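You operate a simulated robot arm through the tools that you are given. There is no shell and no other tool. Be economical: measure what you need, move in short steps, check, and stop when the job is done.

You run a simulated robot arm. Do the job below in one go: nothing can be reset, and whatever is moved stays where it is left.

Task
Take the red brush on the top of the low brown box left of the aisle and put it away on the left half of the wooden bench. Push the right bench drawer shut. Turn the tension knob 27 to 2. Take the white bobbin from the lower shelf of the grey stand and leave it on the top of the green stand. Any order will do. Set down upright: white bobbin.

The check looks at the end state, three seconds after you hand in, the way a careful person would. Anything else that was tipped, shoved, dropped, spilled or broken makes it a failure.

Robot
A 6-joint arm with a two-finger gripper on a trunk, on a base that drives. Base frame: it is fixed to the floor where the robot stands at the start and does not move with it; the origin is under the middle of the robot, x ahead of it, y to its left, z up. Lengths are in mm, angles in degrees, forces in N, time in s.
With the tool pointing down near the work surface it reaches from about 100 to 660 mm from the robot's upright axis, wherever it stands. Its first joint turns from -166.0 to 166.0 degrees. Places, roughly: left half of the wooden bench [700, -2700, 900]; red brush (12x5x6 cm) [600, 100, 500]; right bench drawer [-800, -2400, 800]; tension knob 27 [-4900, 700, 600]; top of the green stand [-2700, 500, 800]; white bobbin (5x5x17 cm) [-5000, 3500, 700]. Payload 1.57 kg.
The tool frame sits at the grasp point between the pads (the TCP): z along the fingers, y along the line on which they close. The tips reach 21 mm beyond it. Largest opening 70 mm; the body of the gripper starts 50 mm behind the TCP.
Orientation is that of the tool frame in the base frame, as a unit quaternion [x, y, z, w]. With the fingers straight down and closing along the base's y, the tool's x points along the base's -x, its y along +y and its z along -z.

Tools
- The arm moves only by the tool play_rows. Its argument "targets" is a list of rows, each an object (a shift or turn left out is 0, a gripper value left out holds the last) with "hand": the finger opening in mm, from 0 to 70; "slide": the shift along the base's x, y, z in mm, a list of three; "turn": the turn, a rotation vector about the base's x, y, z in degrees, a list of three. In form: [{"hand": hand, "slide": [dx, dy, dz], "turn": [rx, ry, rz]}, ...]. A call has 1 to 12 rows; each row is the pose to reach, as a shift and turn from the pose commanded when the call began. A row lasts 0.2 s, in which the tool goes at most 50 mm and 8.6 degrees; a call with a longer step from one row to the next is refused whole, and so is a gripper value outside its range. Where a pose cannot be reached the arm comes as near as it can. A force on the tool above 40 N (or 10 N above the force at the start of the call, whichever is more), or a blocked arm, ends the call early, and 0.2 s more pass. The fingers move at their own pace and stop on an object; they squeeze with about 30 N. The grip force told is the motor's: it shows also when the fingers shut on nothing. Time passes only in rows, and 0.2 s behind the last, so rows that repeat a pose let the fingers close. The reply holds the time, the measured pose of the TCP, the force on the tool along the base axes, the opening and the grip force, in the units named above and with some noise, with the torque about the TCP (base axes, N m) and any sound that the robot's microphone picked up.
- Cameras (640 x 400 px; columns grow to the right, rows downward): "scene" is now at [0.7, 143.4, 1467.2]; the picture's right is [-0.19, -0.98, 0.00], its down [-0.81, 0.16, -0.56] and it looks along [0.55, -0.11, -0.83] (base axes); focal length 256 px, centre (320, 200). "wrist" rides on the gripper at [79, 4, -81] in the tool frame; the picture's right is [-0.05, 1.00, 0.00], its down [-0.67, -0.04, -0.75] and it looks along [-0.74, -0.04, 0.67] (tool axes); focal length 256 px, centre (320, 200). There is no depth. A picture from a camera that has moved, and an enlarged one, comes with that camera's place and axes in the base frame and with its lens. The place of the scene camera against the robot may be out by one fixed shift of up to 18 mm in any direction.
- capture(camera): a new picture of that camera. The clock stands still meanwhile.
- steer(legs): drives the robot by 1 to 6 legs, each [ahead, left, turn to the left] in mm, mm and degrees, along the robot's own axes; the way and the turn of a leg run together, so that a leg with both is an arc; at most 1500 mm and 180 degrees a leg. The arm and the cameras ride along, it lands a little off, and it stops where it bumps. It gives what a move gives.
- head_to(pan, tilt): turns the head with the scene camera to pan (to the left, within 155 degrees either way) and tilt (down, from -29 to 69), counted from straight ahead of the robot. It gives what a move gives.
- close_up(camera, box): a new picture of the part [left, top, right, bottom] of that camera's present view, enlarged. The clock stands still meanwhile.
- hand_in(): hands the job in; it is judged then, once.

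Work in short steps. Places have to be worked out from the pictures, the camera data and where the tool is seen: move nearer, look again, correct. Check each grasp and each placing, and mend what went wrong. You have 165 turns and 112 pictures in all, those below and enlarged ones among them. Open the gripper and draw the arm clear of the work before you hand the job in, unless the task says otherwise; then end with one line.

The tools are called after "Emit:" by a JSON object that holds its "op" and its "data". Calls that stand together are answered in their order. play_rows: Moves the arm, as the interface text tells. Its arguments: {"type":"object","properties":{"targets":{"type":"array"}},"required":["targets"]} The other tools are called the same way: steer (legs) drives the base; head_to (pan, tilt) turns the head that bears the scene camera; capture (camera) takes a picture; close_up (camera, box) takes an enlarged picture of a part of a camera's view; hand_in () hands the job in.

At the start:

```text
clock: 0.0
tool_pos: [385.8, -112.9, 715.9]
orientation: [0.0, 1.0, 0.001, 0.0]
contact_force: [0.7, 0.0, 1.0]
ft_torque: [-0.01, -0.05, 0.01]
opening: 70.0
finger_force: 0.1
robot x, y, heading: [-2.8, 1.1, 0.2]
head pan, tilt: [-10.9, 55.6]
```

scene: 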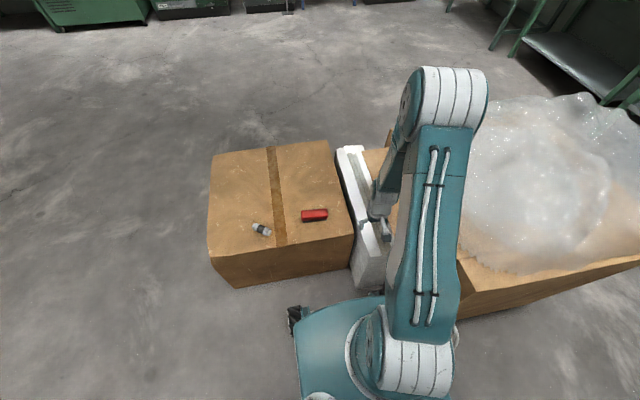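
wrist: 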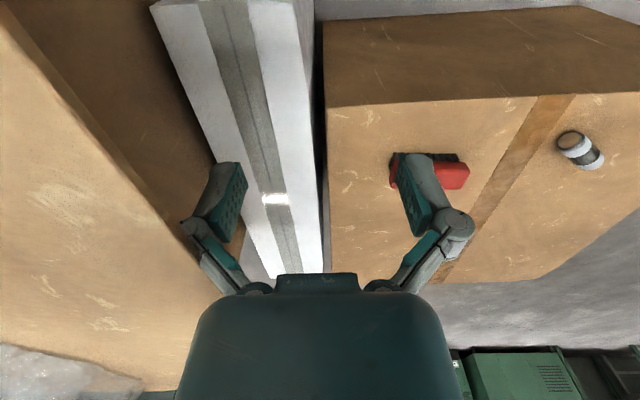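

The red brush shows at about (580, 50, 490), with its long side along y. I raise nothing, just turn the tool by 90° and slide over the brush at the present height, then look.

Emit:
{"op": "play_rows", "data": {"targets": [{"hand": 70, "slide": [16, 14, 0], "turn": [0, 0, 8.2]}, {"slide": [32, 28, 0], "turn": [0, 0, 16.4]}, {"slide": [48, 42, 0], "turn": [0, 0, 24.6]}, {"slide": [64, 56, 0], "turn": [0, 0, 32.8]}, {"slide": [80, 70, 0], "turn": [0, 0, 41]}, {"slide": [96, 84, 0], "turn": [0, 0, 49.2]}, {"slide": [112, 98, 0], "turn": [0, 0, 57.4]}, {"slide": [128, 112, 0], "turn": [0, 0, 65.6]}, {"slide": [144, 126, 0], "turn": [0, 0, 73.8]}, {"slide": [165, 145, 0], "turn": [0, 0, 82]}, {"slide": [185, 160, 0], "turn": [0, 0, 90]}, {"slide": [185, 160, 0], "turn": [0, 0, 90]}]}}

Emit:
{"op": "capture", "data": {"camera": "wrist"}}

Emit:
{"op": "capture", "data": {"camera": "scene"}}

```text
clock: 2.6
tool_pos: [571.6, 46.8, 715.1]
orientation: [0.708, -0.706, 0.0, 0.0]
contact_force: [0.6, 1.0, -0.3]
ft_torque: [-0.03, -0.02, -0.04]
opening: 70.0
finger_force: 0.1
robot x, y, heading: [-1.8, 2.5, 0.1]
head pan, tilt: [-10.9, 55.6]
```

```text
109 pictures are left
camera wrist: at [567.5, -31.7, 796.0], right [-1.0, 0.05, 0.0], down [0.03, 0.67, 0.74], along [0.04, 0.74, -0.67], focal length 256 px, centre (320, 200)
```

wrist: 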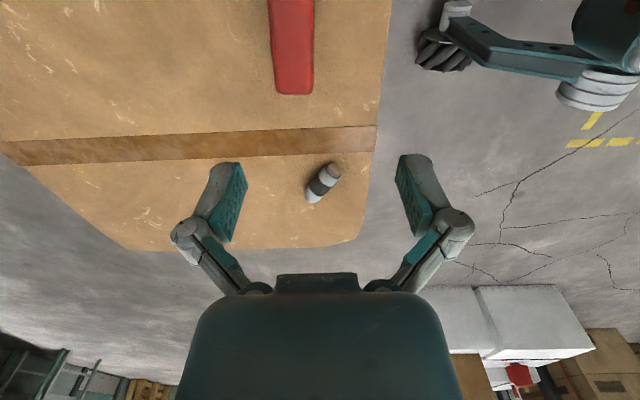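

```text
108 pictures are left
camera scene: at [1.4, 144.7, 1467.1], right [-0.19, -0.98, 0.0], down [-0.81, 0.16, -0.56], along [0.55, -0.11, -0.83], focal length 256 px, centre (320, 200)
```

scene: 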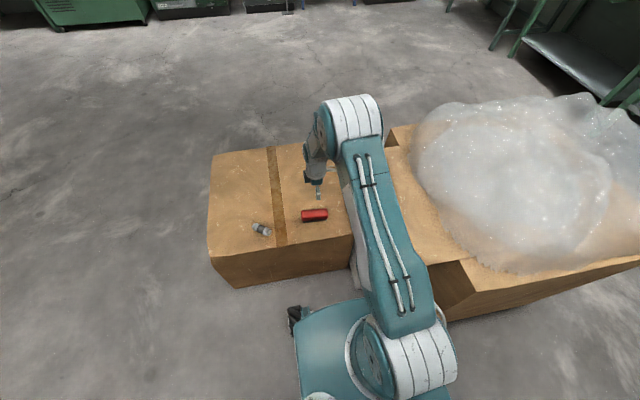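

The brush tip shows near (608, 101) and its top at about z 500. I shift the tool back along y so that the wrist camera sees all of the brush.

Emit:
{"op": "play_rows", "data": {"targets": [{"slide": [15, -45, 0]}, {"slide": [30, -90, 0]}, {"slide": [30, -120, 0]}, {"slide": [30, -120, 0]}]}}

Emit:
{"op": "capture", "data": {"camera": "wrist"}}

```text
clock: 3.6
tool_pos: [599.9, -72.2, 715.1]
orientation: [0.707, -0.707, 0.0, 0.001]
contact_force: [-0.1, -0.2, 0.2]
ft_torque: [-0.02, 0.02, 0.02]
opening: 69.9
finger_force: 0.0
robot x, y, heading: [1.5, 0.3, -0.0]
head pan, tilt: [-10.9, 55.6]
```

```text
107 pictures are left
camera wrist: at [596.9, -151.1, 796.1], right [-1.0, 0.05, 0.0], down [0.04, 0.67, 0.74], along [0.04, 0.74, -0.67], focal length 256 px, centre (320, 200)
```

wrist: 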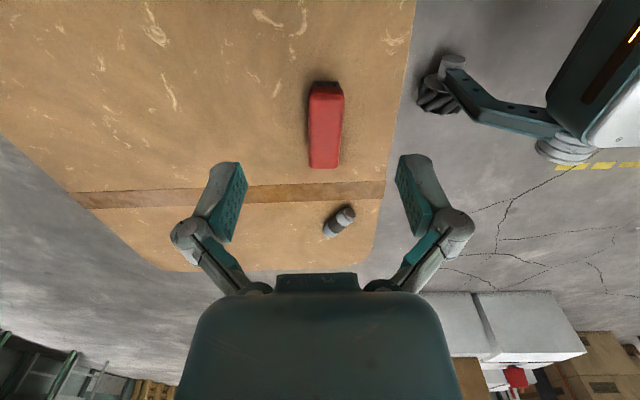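

The brush centre comes out near (600, 53), top z about 490, turned about -4°. I go above it and part way down, then check.

Emit:
{"op": "play_rows", "data": {"targets": [{"slide": [0, 45, 0], "turn": [0, 0, -4]}, {"slide": [0, 90, 0], "turn": [0, 0, -4]}, {"slide": [0, 125, -30], "turn": [0, 0, -4]}, {"slide": [0, 125, -75], "turn": [0, 0, -4]}, {"slide": [0, 125, -120], "turn": [0, 0, -4]}, {"slide": [0, 125, -150], "turn": [0, 0, -4]}, {"slide": [0, 125, -150], "turn": [0, 0, -4]}]}}

Emit:
{"op": "capture", "data": {"camera": "wrist"}}

```text
clock: 5.2
tool_pos: [600.5, 52.8, 565.2]
orientation: [-0.682, 0.731, 0.0, 0.0]
contact_force: [0.0, -0.5, 0.0]
ft_torque: [-0.01, -0.01, 0.0]
opening: 70.0
finger_force: 0.0
robot x, y, heading: [-1.7, 0.0, -0.1]
head pan, tilt: [-10.9, 55.6]
```

```text
106 pictures are left
camera wrist: at [591.1, -25.5, 646.2], right [-0.99, 0.12, 0.0], down [0.08, 0.66, 0.74], along [0.09, 0.74, -0.67], focal length 256 px, centre (320, 200)
```

wrist: 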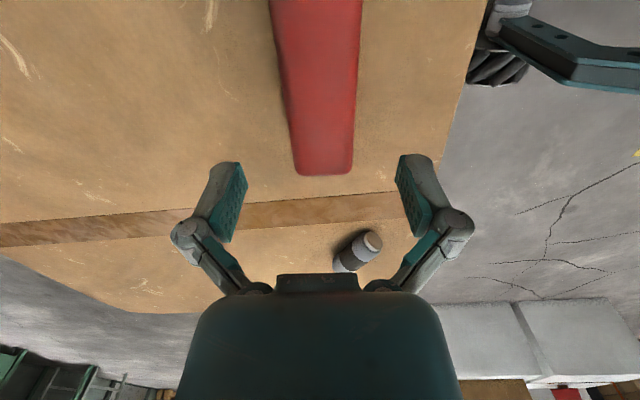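

It is centred between the fingers. I go down to z about 463 and close.

Emit:
{"op": "play_rows", "data": {"targets": [{"slide": [0, 0, -40]}, {"slide": [0, 0, -70]}, {"slide": [0, 0, -90]}, {"slide": [0, 0, -102]}, {"slide": [0, 0, -102]}, {"slide": [0, 0, -102], "hand": 30}, {"slide": [0, 0, -102], "hand": 30}, {"slide": [0, 0, -102], "hand": 30}]}}

Emit:
{"op": "capture", "data": {"camera": "wrist"}}

```text
clock: 6.7
tool_pos: [601.1, 52.2, 467.8]
orientation: [-0.682, 0.731, 0.001, -0.002]
contact_force: [-14.6, 0.6, 25.7]
ft_torque: [0.08, 1.03, -0.01]
opening: 47.0
finger_force: 29.7
robot x, y, heading: [-0.9, -0.6, -0.3]
head pan, tilt: [-10.9, 55.6]
stopped in row 7: the force on the tool passed its limit at 48 N (the readings are from after the stop); the commanded pose is now the measured one
```

```text
105 pictures are left
camera wrist: at [592.0, -26.1, 548.3], right [-0.99, 0.12, 0.0], down [0.09, 0.66, 0.74], along [0.09, 0.74, -0.67], focal length 256 px, centre (320, 200)
```

wrist: 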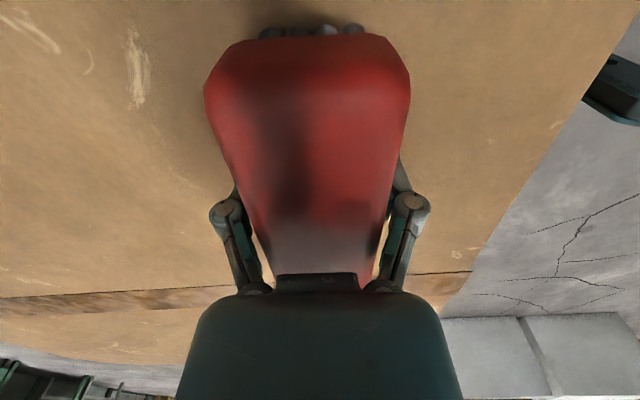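

The fingers hold the brush (47 mm, 30 N), with the tips at the box top. I lift.

Emit:
{"op": "play_rows", "data": {"targets": [{"slide": [0, 0, 15]}, {"slide": [0, 0, 45]}, {"slide": [0, 0, 90]}, {"slide": [0, 0, 135]}, {"slide": [0, 0, 180]}, {"slide": [0, 0, 220]}, {"slide": [0, 0, 220]}]}}

Emit:
{"op": "capture", "data": {"camera": "scene"}}

```text
clock: 8.2
tool_pos: [600.6, 51.4, 687.2]
orientation: [-0.682, 0.731, 0.0, -0.001]
contact_force: [0.4, 0.1, -0.3]
ft_torque: [0.02, -0.04, 0.03]
opening: 46.1
finger_force: 30.0
robot x, y, heading: [-1.6, 1.9, -0.1]
head pan, tilt: [-10.9, 55.6]
```

```text
104 pictures are left
camera scene: at [1.5, 144.4, 1467.1], right [-0.19, -0.98, 0.0], down [-0.81, 0.16, -0.56], along [0.55, -0.11, -0.83], focal length 256 px, centre (320, 200)
```

scene: 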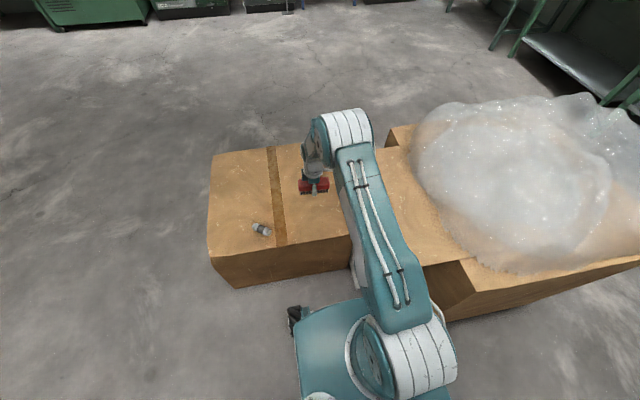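

The brush is lifted clear. I draw the arm in and up, then look round toward the bench.

Emit:
{"op": "play_rows", "data": {"targets": [{"slide": [-15, 0, 45]}, {"slide": [-40, 0, 85]}, {"slide": [-70, 0, 125]}, {"slide": [-100, 0, 160]}, {"slide": [-130, 0, 195]}, {"slide": [-160, 0, 230]}, {"slide": [-195, 0, 260]}, {"slide": [-230, 0, 290]}, {"slide": [-230, 0, 290]}]}}

Emit:
{"op": "head_to", "data": {"pan": -60, "tilt": 25}}

Emit:
{"op": "capture", "data": {"camera": "scene"}}

Emit:
{"op": "head_to", "data": {"pan": -125, "tilt": 25}}

Emit:
{"op": "capture", "data": {"camera": "scene"}}

Emit:
{"op": "head_to", "data": {"pan": 140, "tilt": 20}}

Emit:
{"op": "capture", "data": {"camera": "scene"}}

```text
clock: 10.2
tool_pos: [371.1, 53.4, 976.8]
orientation: [-0.683, 0.731, 0.001, -0.001]
contact_force: [0.0, 0.0, -1.6]
ft_torque: [0.0, -0.02, -0.02]
opening: 46.0
finger_force: 29.8
robot x, y, heading: [-1.0, 1.3, -0.1]
head pan, tilt: [-10.9, 55.6]
```

```text
clock: 11.4
tool_pos: [372.0, 52.7, 976.5]
orientation: [-0.682, 0.731, 0.001, -0.001]
contact_force: [-0.3, -0.5, -1.4]
ft_torque: [0.0, 0.01, -0.02]
opening: 45.6
finger_force: 30.2
robot x, y, heading: [1.1, 4.7, -0.2]
head pan, tilt: [-60.0, 25.0]
```

```text
103 pictures are left
camera scene: at [-23.9, 78.2, 1511.9], right [-0.87, -0.5, 0.0], down [-0.21, 0.37, -0.91], along [0.45, -0.78, -0.42], focal length 256 px, centre (320, 200)
```

scene: 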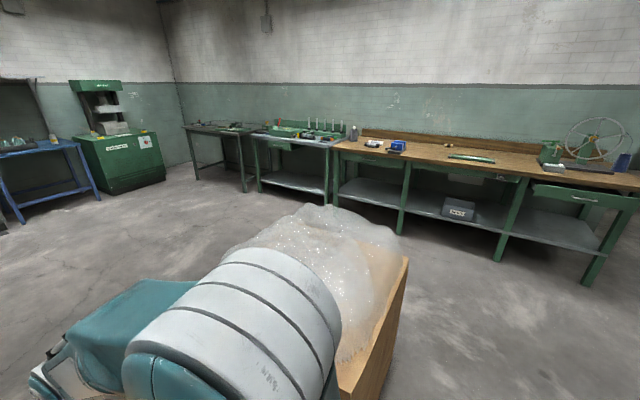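

```text
clock: 12.8
tool_pos: [371.2, 52.6, 976.6]
orientation: [-0.682, 0.732, 0.0, -0.001]
contact_force: [0.5, -0.3, -1.5]
ft_torque: [-0.02, 0.02, 0.04]
opening: 45.3
finger_force: 29.9
robot x, y, heading: [0.2, 0.4, 0.1]
head pan, tilt: [-125.0, 25.0]
```

```text
102 pictures are left
camera scene: at [-122.8, 82.5, 1512.0], right [-0.82, 0.57, 0.0], down [0.24, 0.35, -0.91], along [-0.52, -0.74, -0.42], focal length 256 px, centre (320, 200)
```

scene: 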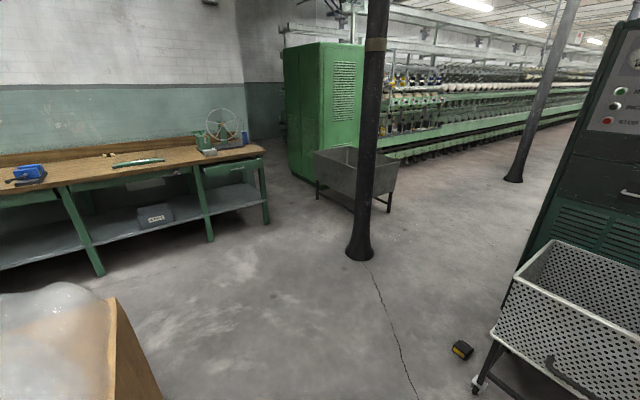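

```text
clock: 16.5
tool_pos: [371.1, 53.0, 976.1]
orientation: [-0.682, 0.731, 0.0, 0.0]
contact_force: [0.0, 0.2, -1.0]
ft_torque: [0.03, 0.01, 0.02]
opening: 43.9
finger_force: 30.0
robot x, y, heading: [-0.2, -1.9, -0.0]
head pan, tilt: [140.0, 20.0]
```

```text
101 pictures are left
camera scene: at [-141.4, 217.9, 1520.0], right [0.64, 0.77, 0.0], down [0.26, -0.22, -0.94], along [-0.72, 0.6, -0.34], focal length 256 px, centre (320, 200)
```

scene: 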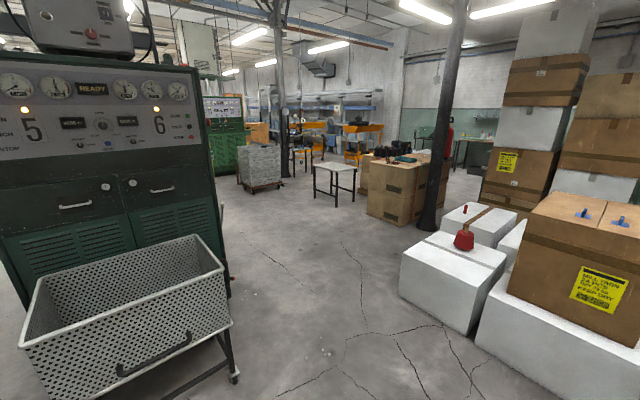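

The opening is slowly shrinking (47 to 44 mm), so I check the hold with the wrist camera.

Emit:
{"op": "capture", "data": {"camera": "wrist"}}

```text
100 pictures are left
camera wrist: at [362.2, -25.5, 1057.3], right [-0.99, 0.12, 0.0], down [0.08, 0.66, 0.74], along [0.09, 0.74, -0.67], focal length 256 px, centre (320, 200)
```

wrist: 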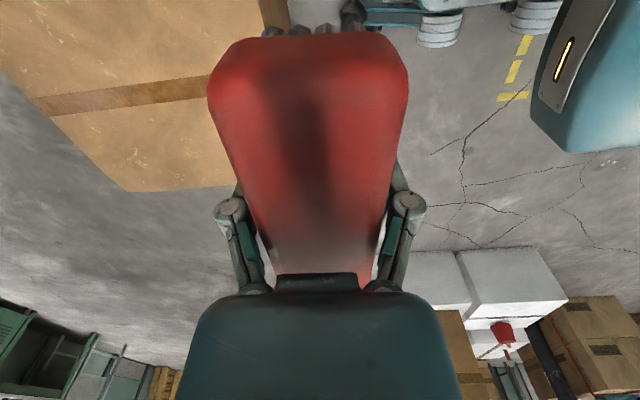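

The hold is unchanged. I back away from the boxes, turn to face the bench and drive nearer in the open floor at x = -700.

Emit:
{"op": "steer", "data": {"legs": [[-700, 0, 0], [0, 0, -90], [1100, 0, 0]]}}

Emit:
{"op": "head_to", "data": {"pan": 30, "tilt": 25}}

Emit:
{"op": "capture", "data": {"camera": "scene"}}

Emit:
{"op": "head_to", "data": {"pan": -20, "tilt": 30}}

Emit:
{"op": "capture", "data": {"camera": "scene"}}

```text
clock: 29.4
tool_pos: [-666.5, -1468.8, 975.7]
orientation: [0.041, 0.999, 0.001, 0.0]
contact_force: [0.1, 0.9, -0.3]
ft_torque: [0.01, 0.0, 0.0]
opening: 43.5
finger_force: 30.4
robot x, y, heading: [-711.1, -1095.4, -90.8]
head pan, tilt: [140.0, 20.0]
```

```text
clock: 31.2
tool_pos: [-665.9, -1468.2, 975.6]
orientation: [0.042, 0.999, 0.0, 0.0]
contact_force: [-0.4, 0.5, -0.9]
ft_torque: [-0.04, 0.0, -0.02]
opening: 43.3
finger_force: 30.4
robot x, y, heading: [-714.1, -1098.6, -90.6]
head pan, tilt: [30.0, 25.0]
```

```text
99 pictures are left
camera scene: at [-524.2, -1117.6, 1511.8], right [-0.87, -0.49, 0.0], down [-0.21, 0.37, -0.91], along [0.44, -0.79, -0.42], focal length 256 px, centre (320, 200)
```

scene: 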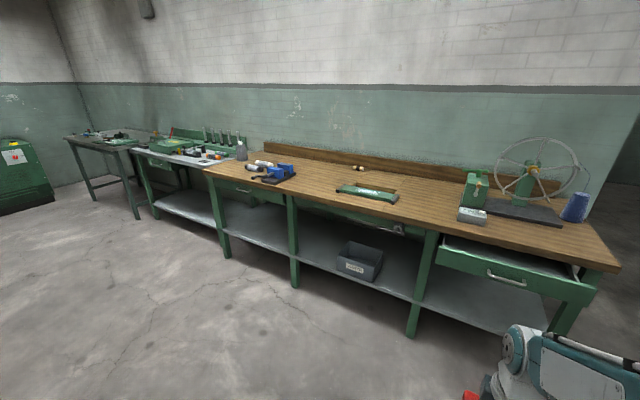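

```text
clock: 32.4
tool_pos: [-665.6, -1468.5, 977.0]
orientation: [0.041, 0.999, 0.001, 0.0]
contact_force: [0.1, -0.2, -0.6]
ft_torque: [0.0, -0.01, -0.01]
opening: 43.2
finger_force: 29.5
robot x, y, heading: [-711.6, -1092.4, -90.8]
head pan, tilt: [-20.0, 30.0]
```

```text
98 pictures are left
camera scene: at [-601.3, -1121.8, 1503.9], right [-0.94, 0.35, 0.0], down [0.18, 0.47, -0.87], along [-0.31, -0.81, -0.5], focal length 256 px, centre (320, 200)
```

scene: 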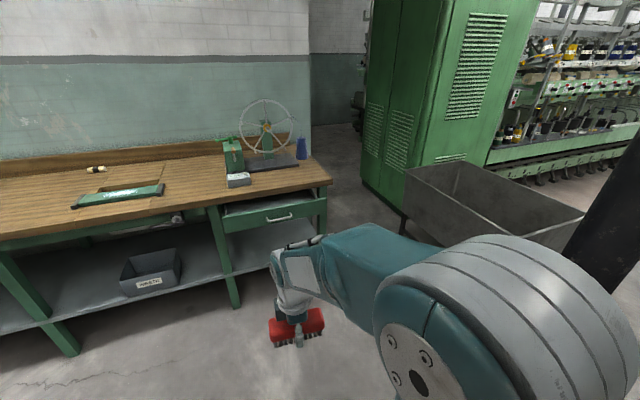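

The bench front runs at about y -2295 with x from -1107 to 1145, so its middle is near x 20. Free space lies between the green strip (x ≤ 100) and the blue vise (x ≥ 500). I drive to stand before x ≈ 290.

Emit:
{"op": "steer", "data": {"legs": [[690, 0, 0.8], [0, 1000, 0], [100, 0, 0]]}}

Emit:
{"op": "head_to", "data": {"pan": 10, "tilt": 35}}

Emit:
{"op": "capture", "data": {"camera": "scene"}}

Emit:
{"op": "capture", "data": {"camera": "wrist"}}

```text
clock: 41.7
tool_pos: [327.6, -2260.9, 976.3]
orientation: [0.037, 0.999, 0.001, 0.0]
contact_force: [0.1, 0.6, -1.2]
ft_torque: [-0.01, -0.03, 0.0]
opening: 43.1
finger_force: 29.9
robot x, y, heading: [275.9, -1886.2, -90.3]
head pan, tilt: [-20.0, 30.0]
```

```text
clock: 42.7
tool_pos: [328.7, -2261.4, 976.7]
orientation: [0.037, 0.999, 0.001, 0.001]
contact_force: [0.1, -0.2, 0.4]
ft_torque: [-0.03, 0.0, 0.03]
opening: 43.3
finger_force: 30.3
robot x, y, heading: [278.8, -1891.5, -90.1]
head pan, tilt: [10.0, 35.0]
```

```text
97 pictures are left
camera scene: at [435.0, -1915.4, 1496.1], right [-0.99, -0.17, 0.0], down [-0.1, 0.57, -0.82], along [0.14, -0.81, -0.57], focal length 256 px, centre (320, 200)
```

scene: 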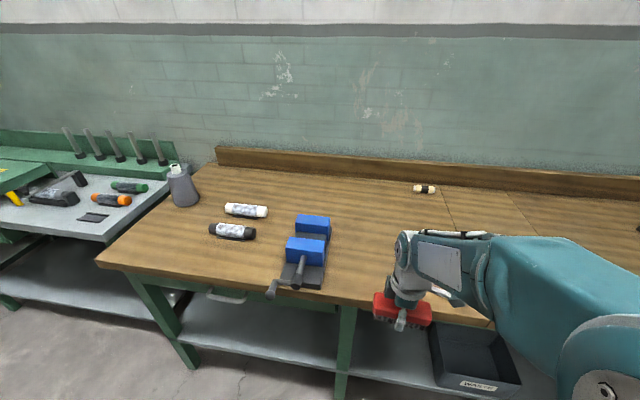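

```text
96 pictures are left
camera wrist: at [249.5, -2250.9, 1057.3], right [0.13, 0.99, 0.0], down [0.66, -0.09, 0.74], along [0.74, -0.09, -0.67], focal length 256 px, centre (320, 200)
```

wrist: 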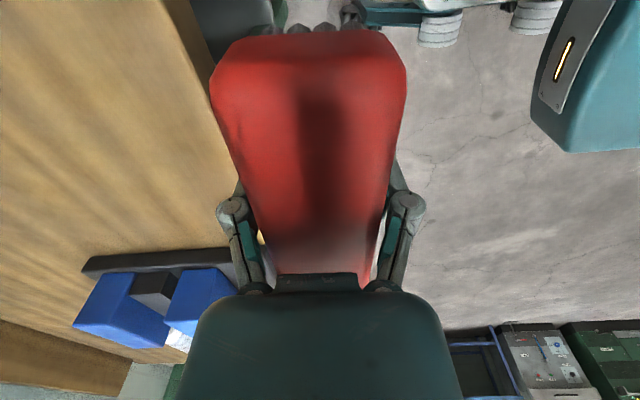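

Tool is at (328, -2261); the vise begins at x ≈ 495 and the bench top is at z ≈ 890. I move over (310, -2450) and down to z ≈ 935.

Emit:
{"op": "play_rows", "data": {"targets": [{"slide": [-4, -45, 0]}, {"slide": [-8, -90, 0]}, {"slide": [-12, -135, 0]}, {"slide": [-18, -180, 0]}, {"slide": [-18, -189, 0]}, {"slide": [-18, -189, -20]}, {"slide": [-18, -189, -40]}, {"slide": [-18, -189, -40]}]}}

Emit:
{"op": "capture", "data": {"camera": "scene"}}

```text
clock: 44.5
tool_pos: [310.1, -2450.7, 935.9]
orientation: [0.037, 0.999, 0.0, 0.0]
contact_force: [-0.1, -0.4, -1.6]
ft_torque: [0.01, 0.02, -0.01]
opening: 43.1
finger_force: 29.7
robot x, y, heading: [272.7, -1890.7, -90.1]
head pan, tilt: [10.0, 35.0]
```

```text
95 pictures are left
camera scene: at [435.2, -1916.5, 1496.0], right [-0.99, -0.17, 0.0], down [-0.1, 0.57, -0.82], along [0.14, -0.81, -0.57], focal length 256 px, centre (320, 200)
```

scene: 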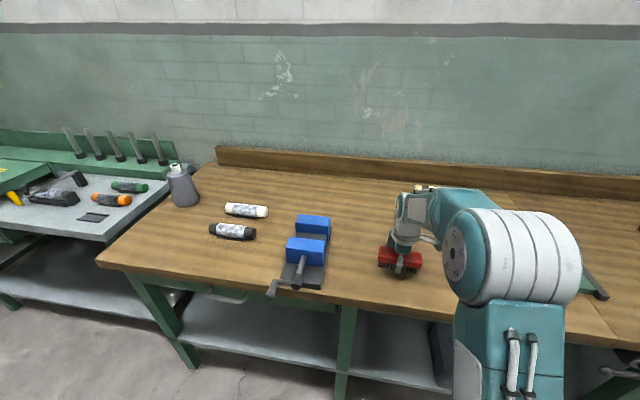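

The brush hangs just above clear bench. I lower in small steps until contact.

Emit:
{"op": "play_rows", "data": {"targets": [{"slide": [0, 0, -5]}, {"slide": [0, 0, -10]}, {"slide": [0, 0, -14]}, {"slide": [0, 0, -14]}]}}

Emit:
{"op": "close_up", "data": {"camera": "scene", "box": [340, 200, 460, 300]}}

```text
clock: 45.5
tool_pos: [309.3, -2451.0, 921.1]
orientation: [0.038, 0.999, 0.001, 0.002]
contact_force: [-0.4, 1.5, -0.3]
ft_torque: [0.0, 0.03, 0.0]
opening: 43.2
finger_force: 29.8
robot x, y, heading: [273.6, -1891.4, -90.1]
head pan, tilt: [10.0, 35.0]
```

```text
4.00 times, centred on (400, 250) of scene
camera zoom: at [435.2, -1916.4, 1496.0], right [-0.99, -0.17, 0.0], down [-0.1, 0.57, -0.82], along [0.14, -0.81, -0.57], focal length 1024 px, centre (0, 0)
```

zoom: 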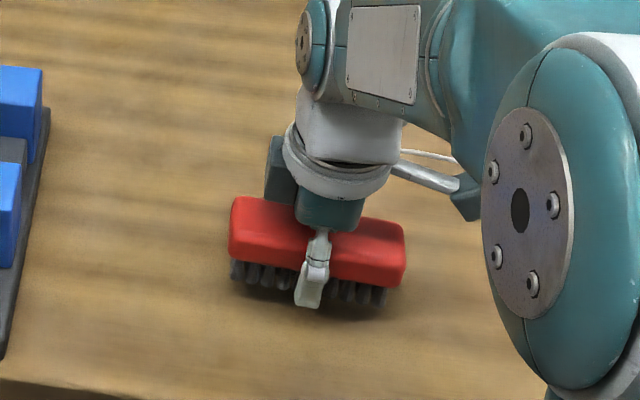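

Emit:
{"op": "play_rows", "data": {"targets": [{"slide": [0, 0, -3]}, {"slide": [0, 0, -5]}, {"slide": [0, 0, -7]}, {"slide": [0, 0, -7]}]}}

```text
clock: 46.5
tool_pos: [309.7, -2450.2, 914.6]
orientation: [0.037, 0.999, 0.001, 0.0]
contact_force: [0.2, -0.4, -1.6]
ft_torque: [0.03, 0.01, -0.01]
opening: 43.0
finger_force: 30.2
robot x, y, heading: [276.5, -1890.9, -90.1]
head pan, tilt: [10.0, 35.0]
```

No contact yet at z 914.6; I continue in fine steps.

Emit:
{"op": "play_rows", "data": {"targets": [{"slide": [0, 0, -3]}, {"slide": [0, 0, -6]}, {"slide": [0, 0, -6]}]}}

Emit:
{"op": "close_up", "data": {"camera": "scene", "box": [340, 200, 460, 300]}}

```text
clock: 47.3
tool_pos: [309.7, -2450.5, 908.8]
orientation: [0.037, 0.999, 0.0, 0.001]
contact_force: [0.2, 0.2, -0.3]
ft_torque: [0.01, 0.0, 0.02]
opening: 43.2
finger_force: 29.5
robot x, y, heading: [274.8, -1888.6, -90.3]
head pan, tilt: [10.0, 35.0]
```

```text
4.00 times, centred on (400, 250) of scene
camera zoom: at [435.2, -1916.5, 1496.0], right [-0.99, -0.17, 0.0], down [-0.1, 0.57, -0.82], along [0.14, -0.81, -0.57], focal length 1024 px, centre (0, 0)
```

zoom: 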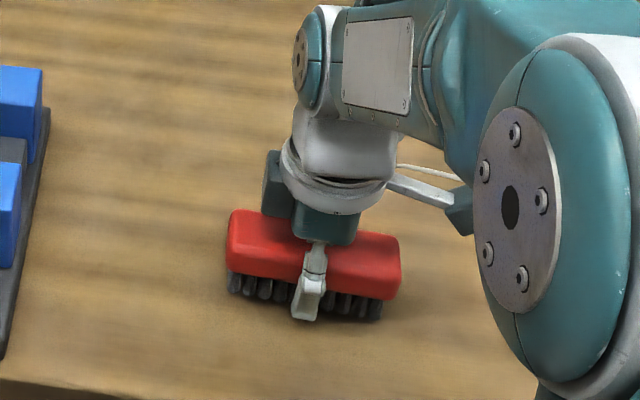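

Emit:
{"op": "play_rows", "data": {"targets": [{"slide": [0, 0, -3]}, {"slide": [0, 0, -6]}, {"slide": [0, 0, -9]}, {"slide": [0, 0, -9]}]}}

```text
clock: 48.3
tool_pos: [309.3, -2449.8, 900.2]
orientation: [0.037, 0.999, 0.0, 0.0]
contact_force: [0.4, 1.3, 3.1]
ft_torque: [-0.04, -0.18, 0.03]
opening: 43.4
finger_force: 30.0
robot x, y, heading: [277.6, -1890.8, -90.5]
head pan, tilt: [10.0, 35.0]
```

Force begins to show (+3 N and some torque), so contact is starting. One more small step.

Emit:
{"op": "play_rows", "data": {"targets": [{"slide": [0, 0, -2]}, {"slide": [0, 0, -3]}, {"slide": [0, 0, -3]}]}}

Emit:
{"op": "close_up", "data": {"camera": "scene", "box": [340, 200, 460, 300]}}

```text
clock: 49.1
tool_pos: [308.8, -2449.8, 899.9]
orientation: [0.037, 0.999, -0.002, 0.0]
contact_force: [1.1, 1.9, 37.3]
ft_torque: [0.15, -0.01, 0.01]
opening: 43.4
finger_force: 30.5
robot x, y, heading: [276.6, -1891.6, -90.5]
head pan, tilt: [10.0, 35.0]
```

```text
4.00 times, centred on (400, 250) of scene
camera zoom: at [435.2, -1913.6, 1496.3], right [-0.99, -0.17, 0.0], down [-0.1, 0.56, -0.82], along [0.14, -0.81, -0.57], focal length 1024 px, centre (0, 0)
```

zoom: 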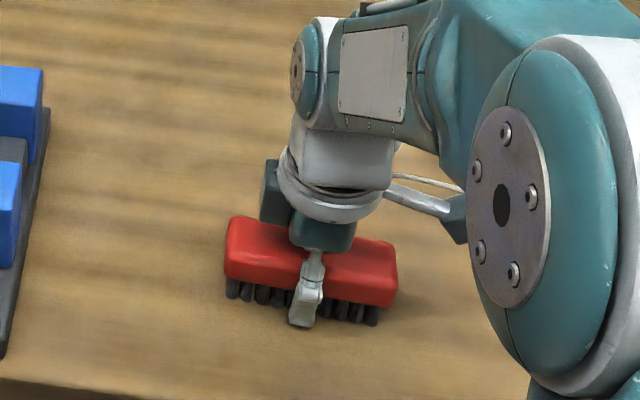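

It stands on the bench. I ease up a touch, open, and lift away.

Emit:
{"op": "play_rows", "data": {"targets": [{"slide": [0, 0, 2]}, {"slide": [0, 0, 2], "hand": 55}, {"slide": [0, 0, 2], "hand": 66}, {"slide": [0, 0, 2], "hand": 66}, {"slide": [0, 0, 2], "hand": 66}, {"slide": [0, 0, 20]}, {"slide": [0, 0, 50]}, {"slide": [0, 0, 90]}, {"slide": [0, 0, 130]}, {"slide": [0, 40, 160]}, {"slide": [0, 80, 160]}, {"slide": [0, 80, 160]}]}}

Emit:
{"op": "capture", "data": {"camera": "scene"}}

```text
clock: 51.7
tool_pos: [308.9, -2369.7, 1055.9]
orientation: [0.037, 0.999, 0.0, 0.0]
contact_force: [1.0, -0.2, 0.5]
ft_torque: [0.02, -0.03, 0.02]
opening: 66.0
finger_force: 0.2
robot x, y, heading: [273.3, -1889.1, -90.3]
head pan, tilt: [10.0, 35.0]
```

```text
91 pictures are left
camera scene: at [435.1, -1915.7, 1496.1], right [-0.99, -0.17, 0.0], down [-0.1, 0.57, -0.82], along [0.14, -0.81, -0.57], focal length 256 px, centre (320, 200)
```

scene: 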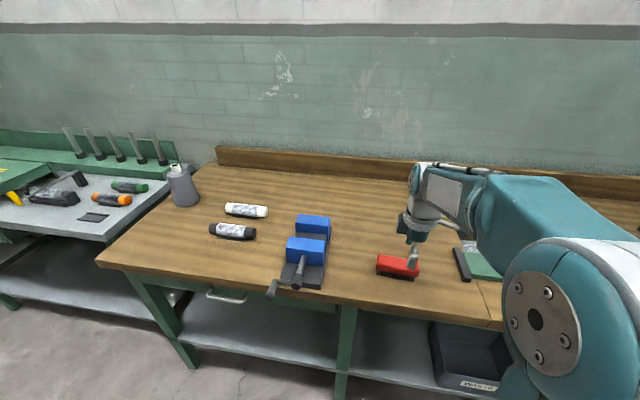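

The brush stands on the left half. I turn the tool back to its neutral heading while drawing in, for driving.

Emit:
{"op": "play_rows", "data": {"targets": [{"slide": [0, 10, 0], "turn": [0, 0, -8]}, {"slide": [0, 20, 0], "turn": [0, 0, -16]}, {"slide": [0, 30, 0], "turn": [0, 0, -24]}, {"slide": [0, 40, 0], "turn": [0, 0, -32]}, {"slide": [0, 50, 0], "turn": [0, 0, -40]}, {"slide": [0, 60, 0], "turn": [0, 0, -48]}, {"slide": [0, 70, 0], "turn": [0, 0, -56]}, {"slide": [0, 80, 0], "turn": [0, 0, -64]}, {"slide": [0, 90, 0], "turn": [0, 0, -72]}, {"slide": [0, 100, 0], "turn": [0, 0, -80]}, {"slide": [0, 110, 0], "turn": [0, 0, -86]}, {"slide": [0, 110, 0], "turn": [0, 0, -86], "hand": 0}]}}

Emit:
{"op": "steer", "data": {"legs": [[-80, 0, 0], [0, -600, 0], [-200, 0, 0], [0, -480, 0]]}}

Emit:
{"op": "head_to", "data": {"pan": 0, "tilt": 40}}

Emit:
{"op": "capture", "data": {"camera": "scene"}}

Emit:
{"op": "capture", "data": {"camera": "wrist"}}

```text
clock: 54.3
tool_pos: [310.3, -2259.0, 1057.9]
orientation: [0.708, 0.706, 0.001, 0.0]
contact_force: [-0.2, 0.0, -0.1]
ft_torque: [0.0, -0.02, -0.01]
opening: 0.0
finger_force: 29.1
robot x, y, heading: [278.6, -1891.2, -90.1]
head pan, tilt: [10.0, 35.0]
```

```text
clock: 62.0
tool_pos: [-762.0, -1980.6, 1058.1]
orientation: [0.707, 0.708, 0.0, -0.001]
contact_force: [0.7, 0.0, 0.2]
ft_torque: [-0.01, 0.01, 0.01]
opening: 0.0
finger_force: 28.8
robot x, y, heading: [-795.3, -1613.1, -90.2]
head pan, tilt: [10.0, 35.0]
```

```text
clock: 62.7
tool_pos: [-763.4, -1981.9, 1057.4]
orientation: [0.706, 0.708, 0.001, 0.0]
contact_force: [-0.5, -0.1, -0.8]
ft_torque: [0.01, -0.01, -0.02]
opening: 0.0
finger_force: 28.5
robot x, y, heading: [-796.9, -1613.5, -89.8]
head pan, tilt: [0.0, 40.0]
```

```text
90 pictures are left
camera scene: at [-653.5, -1633.5, 1488.4], right [-1.0, 0.0, 0.0], down [0.0, 0.64, -0.77], along [0.0, -0.77, -0.64], focal length 256 px, centre (320, 200)
```

scene: 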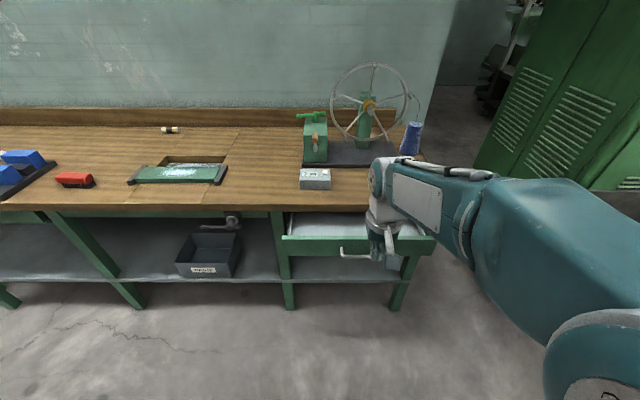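

```text
89 pictures are left
camera wrist: at [-758.2, -1901.4, 1138.9], right [1.0, -0.05, 0.0], down [-0.03, -0.67, 0.74], along [-0.04, -0.74, -0.67], focal length 256 px, centre (320, 200)
```

wrist: 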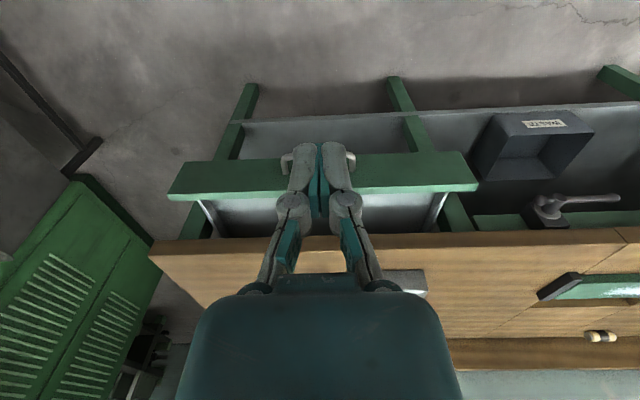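

The right drawer stands out about 100 mm: front panel near y -2220, z 730-830, x -1038 to -503. I drive 100 mm nearer and tip the closed fingers to point forward at it.

Emit:
{"op": "steer", "data": {"legs": [[90, 0, 0]]}}

Emit:
{"op": "play_rows", "data": {"targets": [{"hand": 0, "turn": [-8.2, 0, 0]}, {"turn": [-16.4, 0, 0]}, {"turn": [-24.6, 0, 0]}, {"turn": [-32.8, 0, 0]}, {"turn": [-41, 0, 0]}, {"turn": [-49.2, 0, 0]}, {"turn": [-57.4, 0, 0]}, {"turn": [-65.6, 0, 0]}, {"turn": [-73.8, 0, 0]}, {"turn": [-82, 0, 0]}, {"turn": [-90, 0, 0]}, {"turn": [-90, 0, 0]}]}}

Emit:
{"op": "play_rows", "data": {"targets": [{"slide": [0, 0, -45]}, {"slide": [0, 0, -90]}, {"slide": [0, 0, -135]}, {"slide": [0, 0, -180]}, {"slide": [0, 0, -225]}, {"slide": [0, 0, -253]}, {"slide": [0, 0, -253]}]}}

Emit:
{"op": "capture", "data": {"camera": "scene"}}

Emit:
{"op": "capture", "data": {"camera": "wrist"}}

```text
clock: 63.8
tool_pos: [-765.0, -2070.6, 1057.5]
orientation: [0.707, 0.708, 0.0, 0.0]
contact_force: [0.0, -0.8, 0.4]
ft_torque: [-0.01, -0.05, -0.02]
opening: 0.1
finger_force: 28.5
robot x, y, heading: [-801.7, -1698.5, -90.0]
head pan, tilt: [0.0, 40.0]
```

```text
clock: 66.4
tool_pos: [-736.7, -2171.0, 1092.4]
orientation: [-0.5, -0.5, 0.501, -0.499]
contact_force: [-0.2, 0.2, 0.9]
ft_torque: [0.03, 0.02, -0.02]
opening: 0.0
finger_force: 28.6
out of reach, approached as far as the arm can: row 6, 7, 8, 9, 10, 11, 12
robot x, y, heading: [-797.7, -1698.0, -89.9]
head pan, tilt: [0.0, 40.0]
```

```text
clock: 68.0
tool_pos: [-715.1, -2219.0, 876.7]
orientation: [0.472, 0.534, -0.531, 0.458]
contact_force: [0.6, 0.5, -0.5]
ft_torque: [-0.02, -0.02, -0.01]
opening: 0.0
finger_force: 28.7
out of reach, approached as far as the arm can: row 1, 2, 3, 4, 5, 6, 7
robot x, y, heading: [-801.3, -1700.9, -90.1]
head pan, tilt: [0.0, 40.0]
```

```text
88 pictures are left
camera scene: at [-654.9, -1723.8, 1488.5], right [-1.0, 0.0, 0.0], down [0.0, 0.64, -0.77], along [0.0, -0.77, -0.64], focal length 256 px, centre (320, 200)
```

scene: 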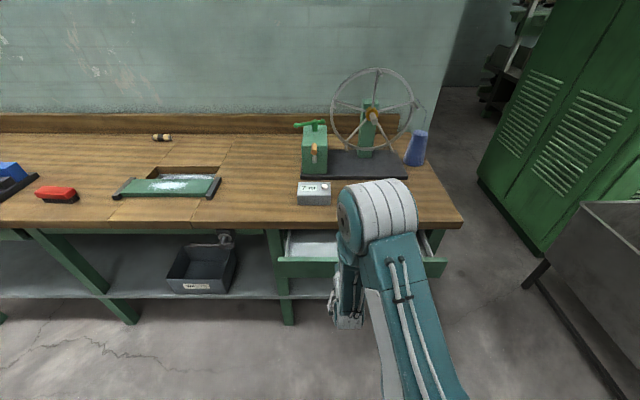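

```text
87 pictures are left
camera wrist: at [-720.5, -2136.9, 798.1], right [1.0, -0.01, -0.08], down [0.06, 0.73, 0.68], along [0.05, -0.68, 0.73], focal length 256 px, centre (320, 200)
```

wrist: 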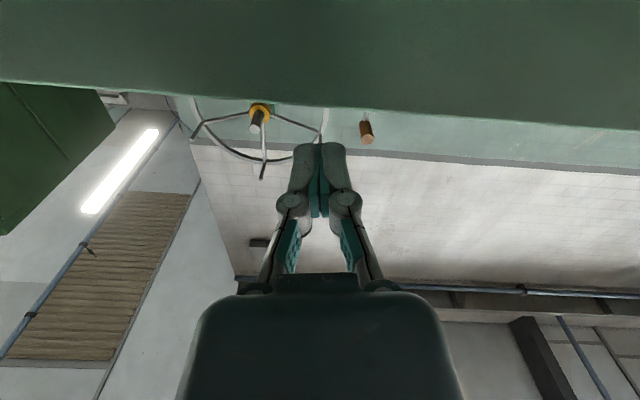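

The horizontal pose was out of reach so close in; the fingers ended just above the drawer's top edge. I back the base straight off 250 mm and then reach out further.

Emit:
{"op": "steer", "data": {"legs": [[-250, 0, 0]]}}

Emit:
{"op": "play_rows", "data": {"targets": [{"slide": [0, 0, 0]}]}}

```text
clock: 69.8
tool_pos: [-717.4, -1969.6, 874.5]
orientation: [0.473, 0.534, -0.531, 0.458]
contact_force: [-0.1, -0.2, 0.3]
ft_torque: [0.01, -0.02, -0.04]
opening: 0.1
finger_force: 28.3
robot x, y, heading: [-796.5, -1447.5, -90.0]
head pan, tilt: [0.0, 40.0]
```

```text
clock: 70.2
tool_pos: [-716.6, -1968.2, 876.6]
orientation: [0.473, 0.534, -0.53, 0.459]
contact_force: [-0.3, 0.7, -0.7]
ft_torque: [-0.01, 0.0, -0.01]
opening: 0.1
finger_force: 28.8
robot x, y, heading: [-799.7, -1443.9, -89.8]
head pan, tilt: [0.0, 40.0]
```

Now the command is in step. I extend toward (-767, -2100, 803).

Emit:
{"op": "play_rows", "data": {"targets": [{"slide": [-10, -40, 0]}, {"slide": [-25, -80, -10]}, {"slide": [-40, -110, -35]}, {"slide": [-50, -130, -65]}, {"slide": [-50, -130, -74]}, {"slide": [-50, -130, -74]}]}}

Emit:
{"op": "capture", "data": {"camera": "scene"}}

Emit:
{"op": "capture", "data": {"camera": "wrist"}}

```text
clock: 71.6
tool_pos: [-716.1, -2092.5, 803.5]
orientation: [-0.485, -0.523, 0.54, -0.446]
contact_force: [0.6, 0.5, -0.1]
ft_torque: [0.0, 0.03, 0.02]
opening: 0.0
finger_force: 28.3
out of reach, approached as far as the arm can: row 1, 2, 3, 4, 5, 6
robot x, y, heading: [-798.9, -1452.0, -89.9]
head pan, tilt: [0.0, 40.0]
```

```text
86 pictures are left
camera scene: at [-655.1, -1473.8, 1488.5], right [-1.0, 0.0, 0.0], down [0.0, 0.64, -0.77], along [0.0, -0.77, -0.64], focal length 256 px, centre (320, 200)
```

scene: 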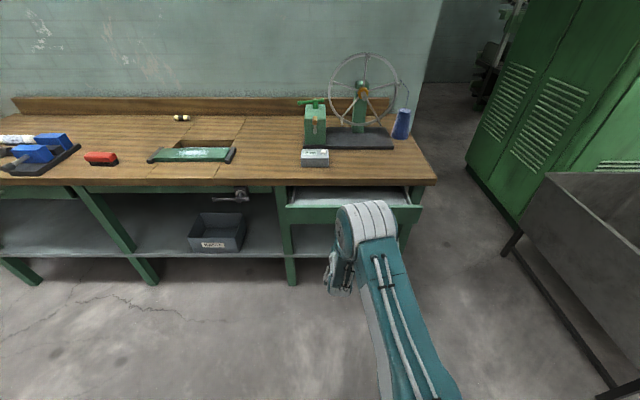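

```text
85 pictures are left
camera wrist: at [-716.2, -2008.9, 726.6], right [0.99, -0.06, -0.08], down [0.1, 0.73, 0.68], along [0.02, -0.68, 0.73], focal length 256 px, centre (320, 200)
```

wrist: 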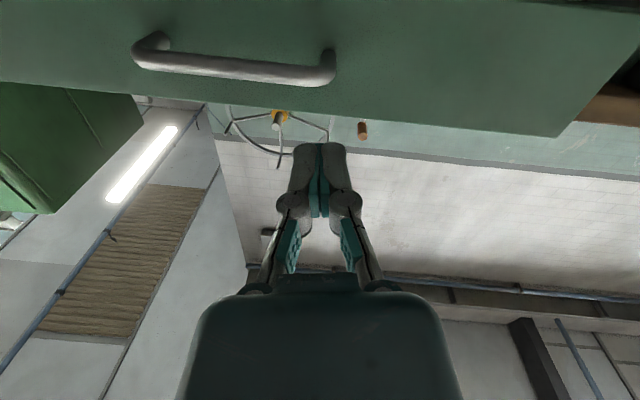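

The handle bar sits at z ≈ 790 between x -841 and -702; the panel spans z 757-837, left end at -503. I will press beside the handle, at x ≈ -655, z ≈ 797, after driving 90 mm nearer.

Emit:
{"op": "play_rows", "data": {"targets": [{"slide": [25, 0, 0]}, {"slide": [55, 0, -5]}, {"slide": [55, 0, -5]}]}}

Emit:
{"op": "steer", "data": {"legs": [[85, 0, 0]]}}

Emit:
{"op": "capture", "data": {"camera": "wrist"}}

```text
clock: 72.4
tool_pos: [-660.6, -2092.8, 800.1]
orientation: [0.474, 0.533, -0.531, 0.458]
contact_force: [0.2, -0.3, 0.0]
ft_torque: [-0.01, -0.02, -0.02]
opening: 0.0
finger_force: 28.8
robot x, y, heading: [-801.3, -1449.6, -90.1]
head pan, tilt: [0.0, 40.0]
```

```text
clock: 73.5
tool_pos: [-659.8, -2174.6, 799.3]
orientation: [0.474, 0.533, -0.532, 0.458]
contact_force: [-0.3, -0.5, -0.2]
ft_torque: [0.02, 0.02, -0.01]
opening: 0.0
finger_force: 28.6
robot x, y, heading: [-798.4, -1535.9, -90.1]
head pan, tilt: [0.0, 40.0]
```

```text
84 pictures are left
camera wrist: at [-665.3, -2092.6, 721.4], right [1.0, -0.01, -0.08], down [0.06, 0.73, 0.68], along [0.05, -0.68, 0.73], focal length 256 px, centre (320, 200)
```

wrist: 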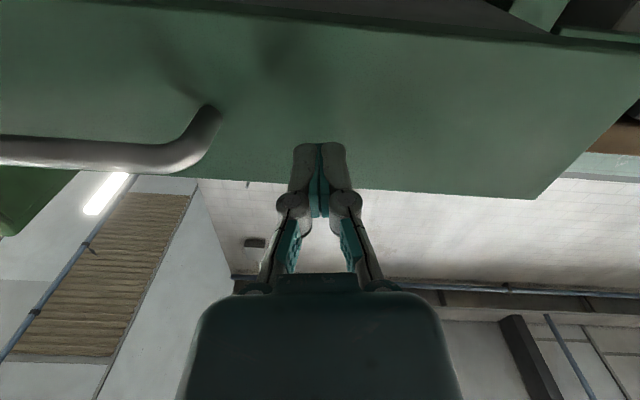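

The fingers face the panel clear of the handle. I push steadily toward -y.

Emit:
{"op": "play_rows", "data": {"targets": [{"slide": [0, -12, 0]}, {"slide": [0, -24, 0]}, {"slide": [0, -36, 0]}, {"slide": [0, -48, 0]}, {"slide": [0, -60, 0]}, {"slide": [0, -72, 0]}, {"slide": [0, -84, 0]}, {"slide": [0, -96, 0]}]}}

Emit:
{"op": "capture", "data": {"camera": "scene"}}

```text
clock: 75.3
tool_pos: [-660.6, -2270.8, 799.6]
orientation: [0.473, 0.533, -0.53, 0.459]
contact_force: [-0.4, 1.9, -0.4]
ft_torque: [-0.01, 0.02, 0.05]
opening: 0.0
finger_force: 28.7
robot x, y, heading: [-799.4, -1529.7, -90.2]
head pan, tilt: [0.0, 40.0]
```

```text
83 pictures are left
camera scene: at [-654.9, -1557.2, 1488.4], right [-1.0, 0.0, 0.0], down [0.0, 0.64, -0.77], along [0.0, -0.77, -0.64], focal length 256 px, centre (320, 200)
```

scene: 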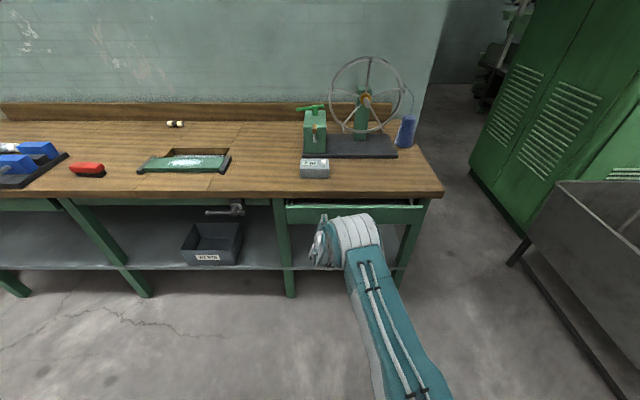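

The drawer is moving in, a bit still shows. I keep pushing until it stops.

Emit:
{"op": "play_rows", "data": {"targets": [{"slide": [0, -8, 0]}, {"slide": [0, -16, 0]}, {"slide": [0, -24, 0]}, {"slide": [0, -32, 0]}, {"slide": [0, -40, 0]}, {"slide": [0, -48, 0]}, {"slide": [0, -56, 0]}]}}

Emit:
{"op": "close_up", "data": {"camera": "scene", "box": [240, 150, 480, 300]}}

```text
clock: 76.9
tool_pos: [-660.8, -2327.1, 799.7]
orientation: [0.473, 0.533, -0.531, 0.458]
contact_force: [0.6, 2.5, -0.4]
ft_torque: [-0.01, -0.02, 0.0]
opening: 0.1
finger_force: 28.7
robot x, y, heading: [-796.9, -1532.6, -90.2]
head pan, tilt: [0.0, 40.0]
```

```text
2.67 times, centred on (360, 225) of scene
camera zoom: at [-655.1, -1557.4, 1488.4], right [-1.0, 0.0, 0.0], down [0.0, 0.64, -0.76], along [0.0, -0.76, -0.64], focal length 683 px, centre (213, 133)
```

zoom: 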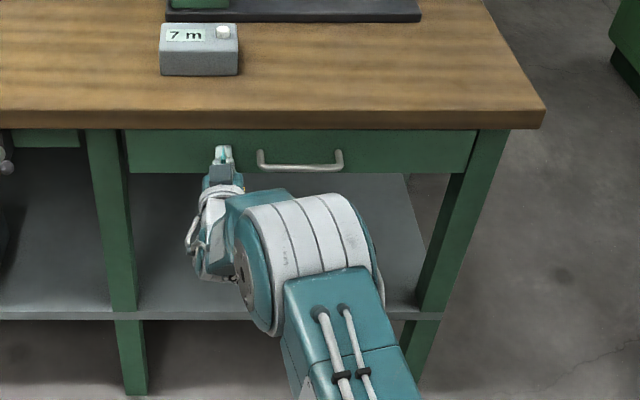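

It looks nearly flush; I push a little further to find the stop.

Emit:
{"op": "play_rows", "data": {"targets": [{"slide": [0, -5, 0]}, {"slide": [0, -10, 0]}, {"slide": [0, -15, 0]}, {"slide": [0, -20, 0]}, {"slide": [0, -25, 0]}, {"slide": [0, -30, 0]}]}}

Emit:
{"op": "close_up", "data": {"camera": "scene", "box": [240, 150, 480, 300]}}

```text
clock: 78.1
tool_pos: [-660.3, -2348.7, 799.7]
orientation: [0.471, 0.534, -0.53, 0.459]
contact_force: [-1.6, 18.0, 6.0]
ft_torque: [-0.24, -0.04, 0.0]
opening: 6.0
finger_force: 28.9
robot x, y, heading: [-801.6, -1530.4, -90.1]
head pan, tilt: [0.0, 40.0]
stopped in row 6: the force on the tool passed its limit at 50 N (the readings are from after the stop); the commanded pose is now the measured one
```

```text
2.67 times, centred on (360, 225) of scene
camera zoom: at [-655.8, -1555.4, 1488.6], right [-1.0, 0.0, 0.0], down [0.0, 0.64, -0.77], along [0.0, -0.77, -0.64], focal length 683 px, centre (213, 133)
```

zoom: 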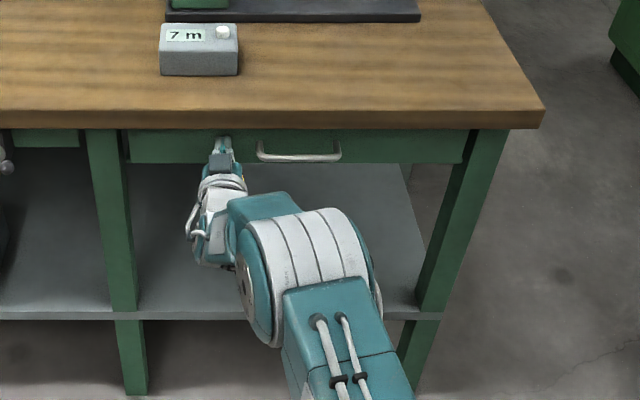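

It hit its stop (50 N), flush. I draw back, fold the arm and look west for the route.

Emit:
{"op": "play_rows", "data": {"targets": [{"slide": [0, 40, 0], "hand": 0}, {"slide": [0, 85, 0]}, {"slide": [0, 130, 0]}, {"slide": [0, 170, 10]}, {"slide": [0, 210, 40]}, {"slide": [0, 230, 80]}, {"slide": [0, 230, 125]}, {"slide": [0, 230, 170]}, {"slide": [0, 230, 170]}]}}

Emit:
{"op": "steer", "data": {"legs": [[-700, 0, 0], [0, 0, -90]]}}

Emit:
{"op": "head_to", "data": {"pan": 0, "tilt": 20}}

Emit:
{"op": "capture", "data": {"camera": "scene"}}

```text
clock: 80.1
tool_pos: [-661.0, -2120.8, 970.3]
orientation: [0.473, 0.534, -0.531, 0.458]
contact_force: [0.0, 0.5, -0.2]
ft_torque: [0.0, -0.01, 0.0]
opening: 0.0
finger_force: 27.9
robot x, y, heading: [-798.4, -1528.7, -89.7]
head pan, tilt: [0.0, 40.0]
```

```text
clock: 87.8
tool_pos: [-1389.6, -972.3, 968.7]
orientation: [0.712, 0.043, -0.699, -0.052]
contact_force: [0.3, -1.0, 0.6]
ft_torque: [-0.03, -0.01, -0.05]
opening: 0.2
finger_force: 28.8
robot x, y, heading: [-798.2, -837.7, 179.9]
head pan, tilt: [0.0, 40.0]
```

```text
clock: 88.6
tool_pos: [-1387.0, -972.6, 968.0]
orientation: [0.712, 0.044, -0.699, -0.051]
contact_force: [0.1, 0.8, -0.4]
ft_torque: [0.02, 0.01, 0.03]
opening: 0.2
finger_force: 28.0
robot x, y, heading: [-797.2, -830.9, 180.0]
head pan, tilt: [0.0, 20.0]
```

```text
80 pictures are left
camera scene: at [-846.0, -986.5, 1519.8], right [0.0, 1.0, 0.0], down [0.34, 0.0, -0.94], along [-0.94, 0.0, -0.34], focal length 256 px, centre (320, 200)
```

scene: 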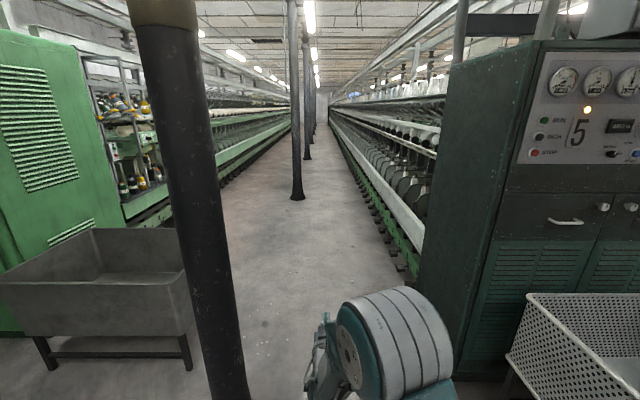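

The knob's frame must be worked from its north side, so I'll go round by the north lane (y ≈ 1350). First I fold the arm: fingers down and drawn in.

Emit:
{"op": "play_rows", "data": {"targets": [{"slide": [15, 0, 0], "turn": [0, -8.2, 0]}, {"slide": [35, 0, 0], "turn": [0, -16.4, 0]}, {"slide": [60, 0, 0], "turn": [0, -24.6, 0]}, {"slide": [85, 10, 0], "turn": [0, -32.8, 0]}, {"slide": [110, 20, 0], "turn": [0, -41, 0]}, {"slide": [135, 30, 0], "turn": [0, -49.2, 0]}, {"slide": [160, 40, 0], "turn": [0, -57.4, 0]}, {"slide": [185, 50, 0], "turn": [0, -65.6, 0]}, {"slide": [210, 60, 0], "turn": [0, -73.8, 0]}, {"slide": [235, 70, 0], "turn": [0, -82, 0]}, {"slide": [260, 80, 0], "turn": [0, -90, 0]}, {"slide": [260, 80, 0], "turn": [0, -90, 0]}]}}

Emit:
{"op": "steer", "data": {"legs": [[-100, 0, 0], [0, -1100, 0], [0, -1080, 0]]}}

Emit:
{"op": "capture", "data": {"camera": "scene"}}

```text
clock: 91.2
tool_pos: [-1127.6, -892.2, 969.1]
orientation: [0.998, 0.067, 0.01, -0.007]
contact_force: [-0.3, -1.0, -0.2]
ft_torque: [0.02, 0.02, -0.02]
opening: 0.2
finger_force: 28.6
robot x, y, heading: [-799.9, -832.4, 180.0]
head pan, tilt: [0.0, 20.0]
```

```text
clock: 102.7
tool_pos: [-1028.7, 1285.1, 969.1]
orientation: [0.998, 0.065, 0.008, -0.007]
contact_force: [0.1, -0.5, 0.0]
ft_torque: [0.03, -0.01, 0.01]
opening: 0.0
finger_force: 28.5
robot x, y, heading: [-697.5, 1345.1, 179.9]
head pan, tilt: [0.0, 20.0]
```

```text
79 pictures are left
camera scene: at [-745.5, 1190.7, 1519.7], right [0.0, 1.0, 0.0], down [0.34, 0.0, -0.94], along [-0.94, 0.0, -0.34], focal length 256 px, centre (320, 200)
```

scene: 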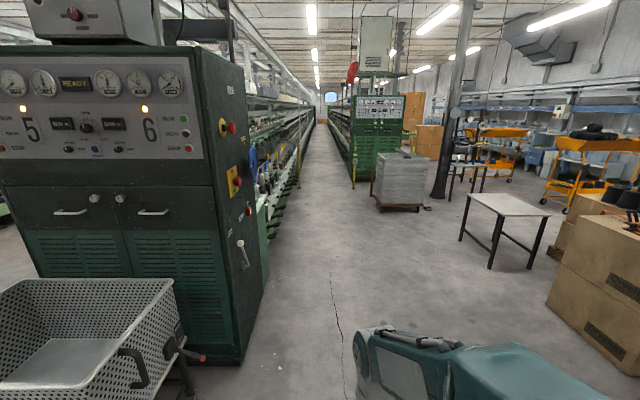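

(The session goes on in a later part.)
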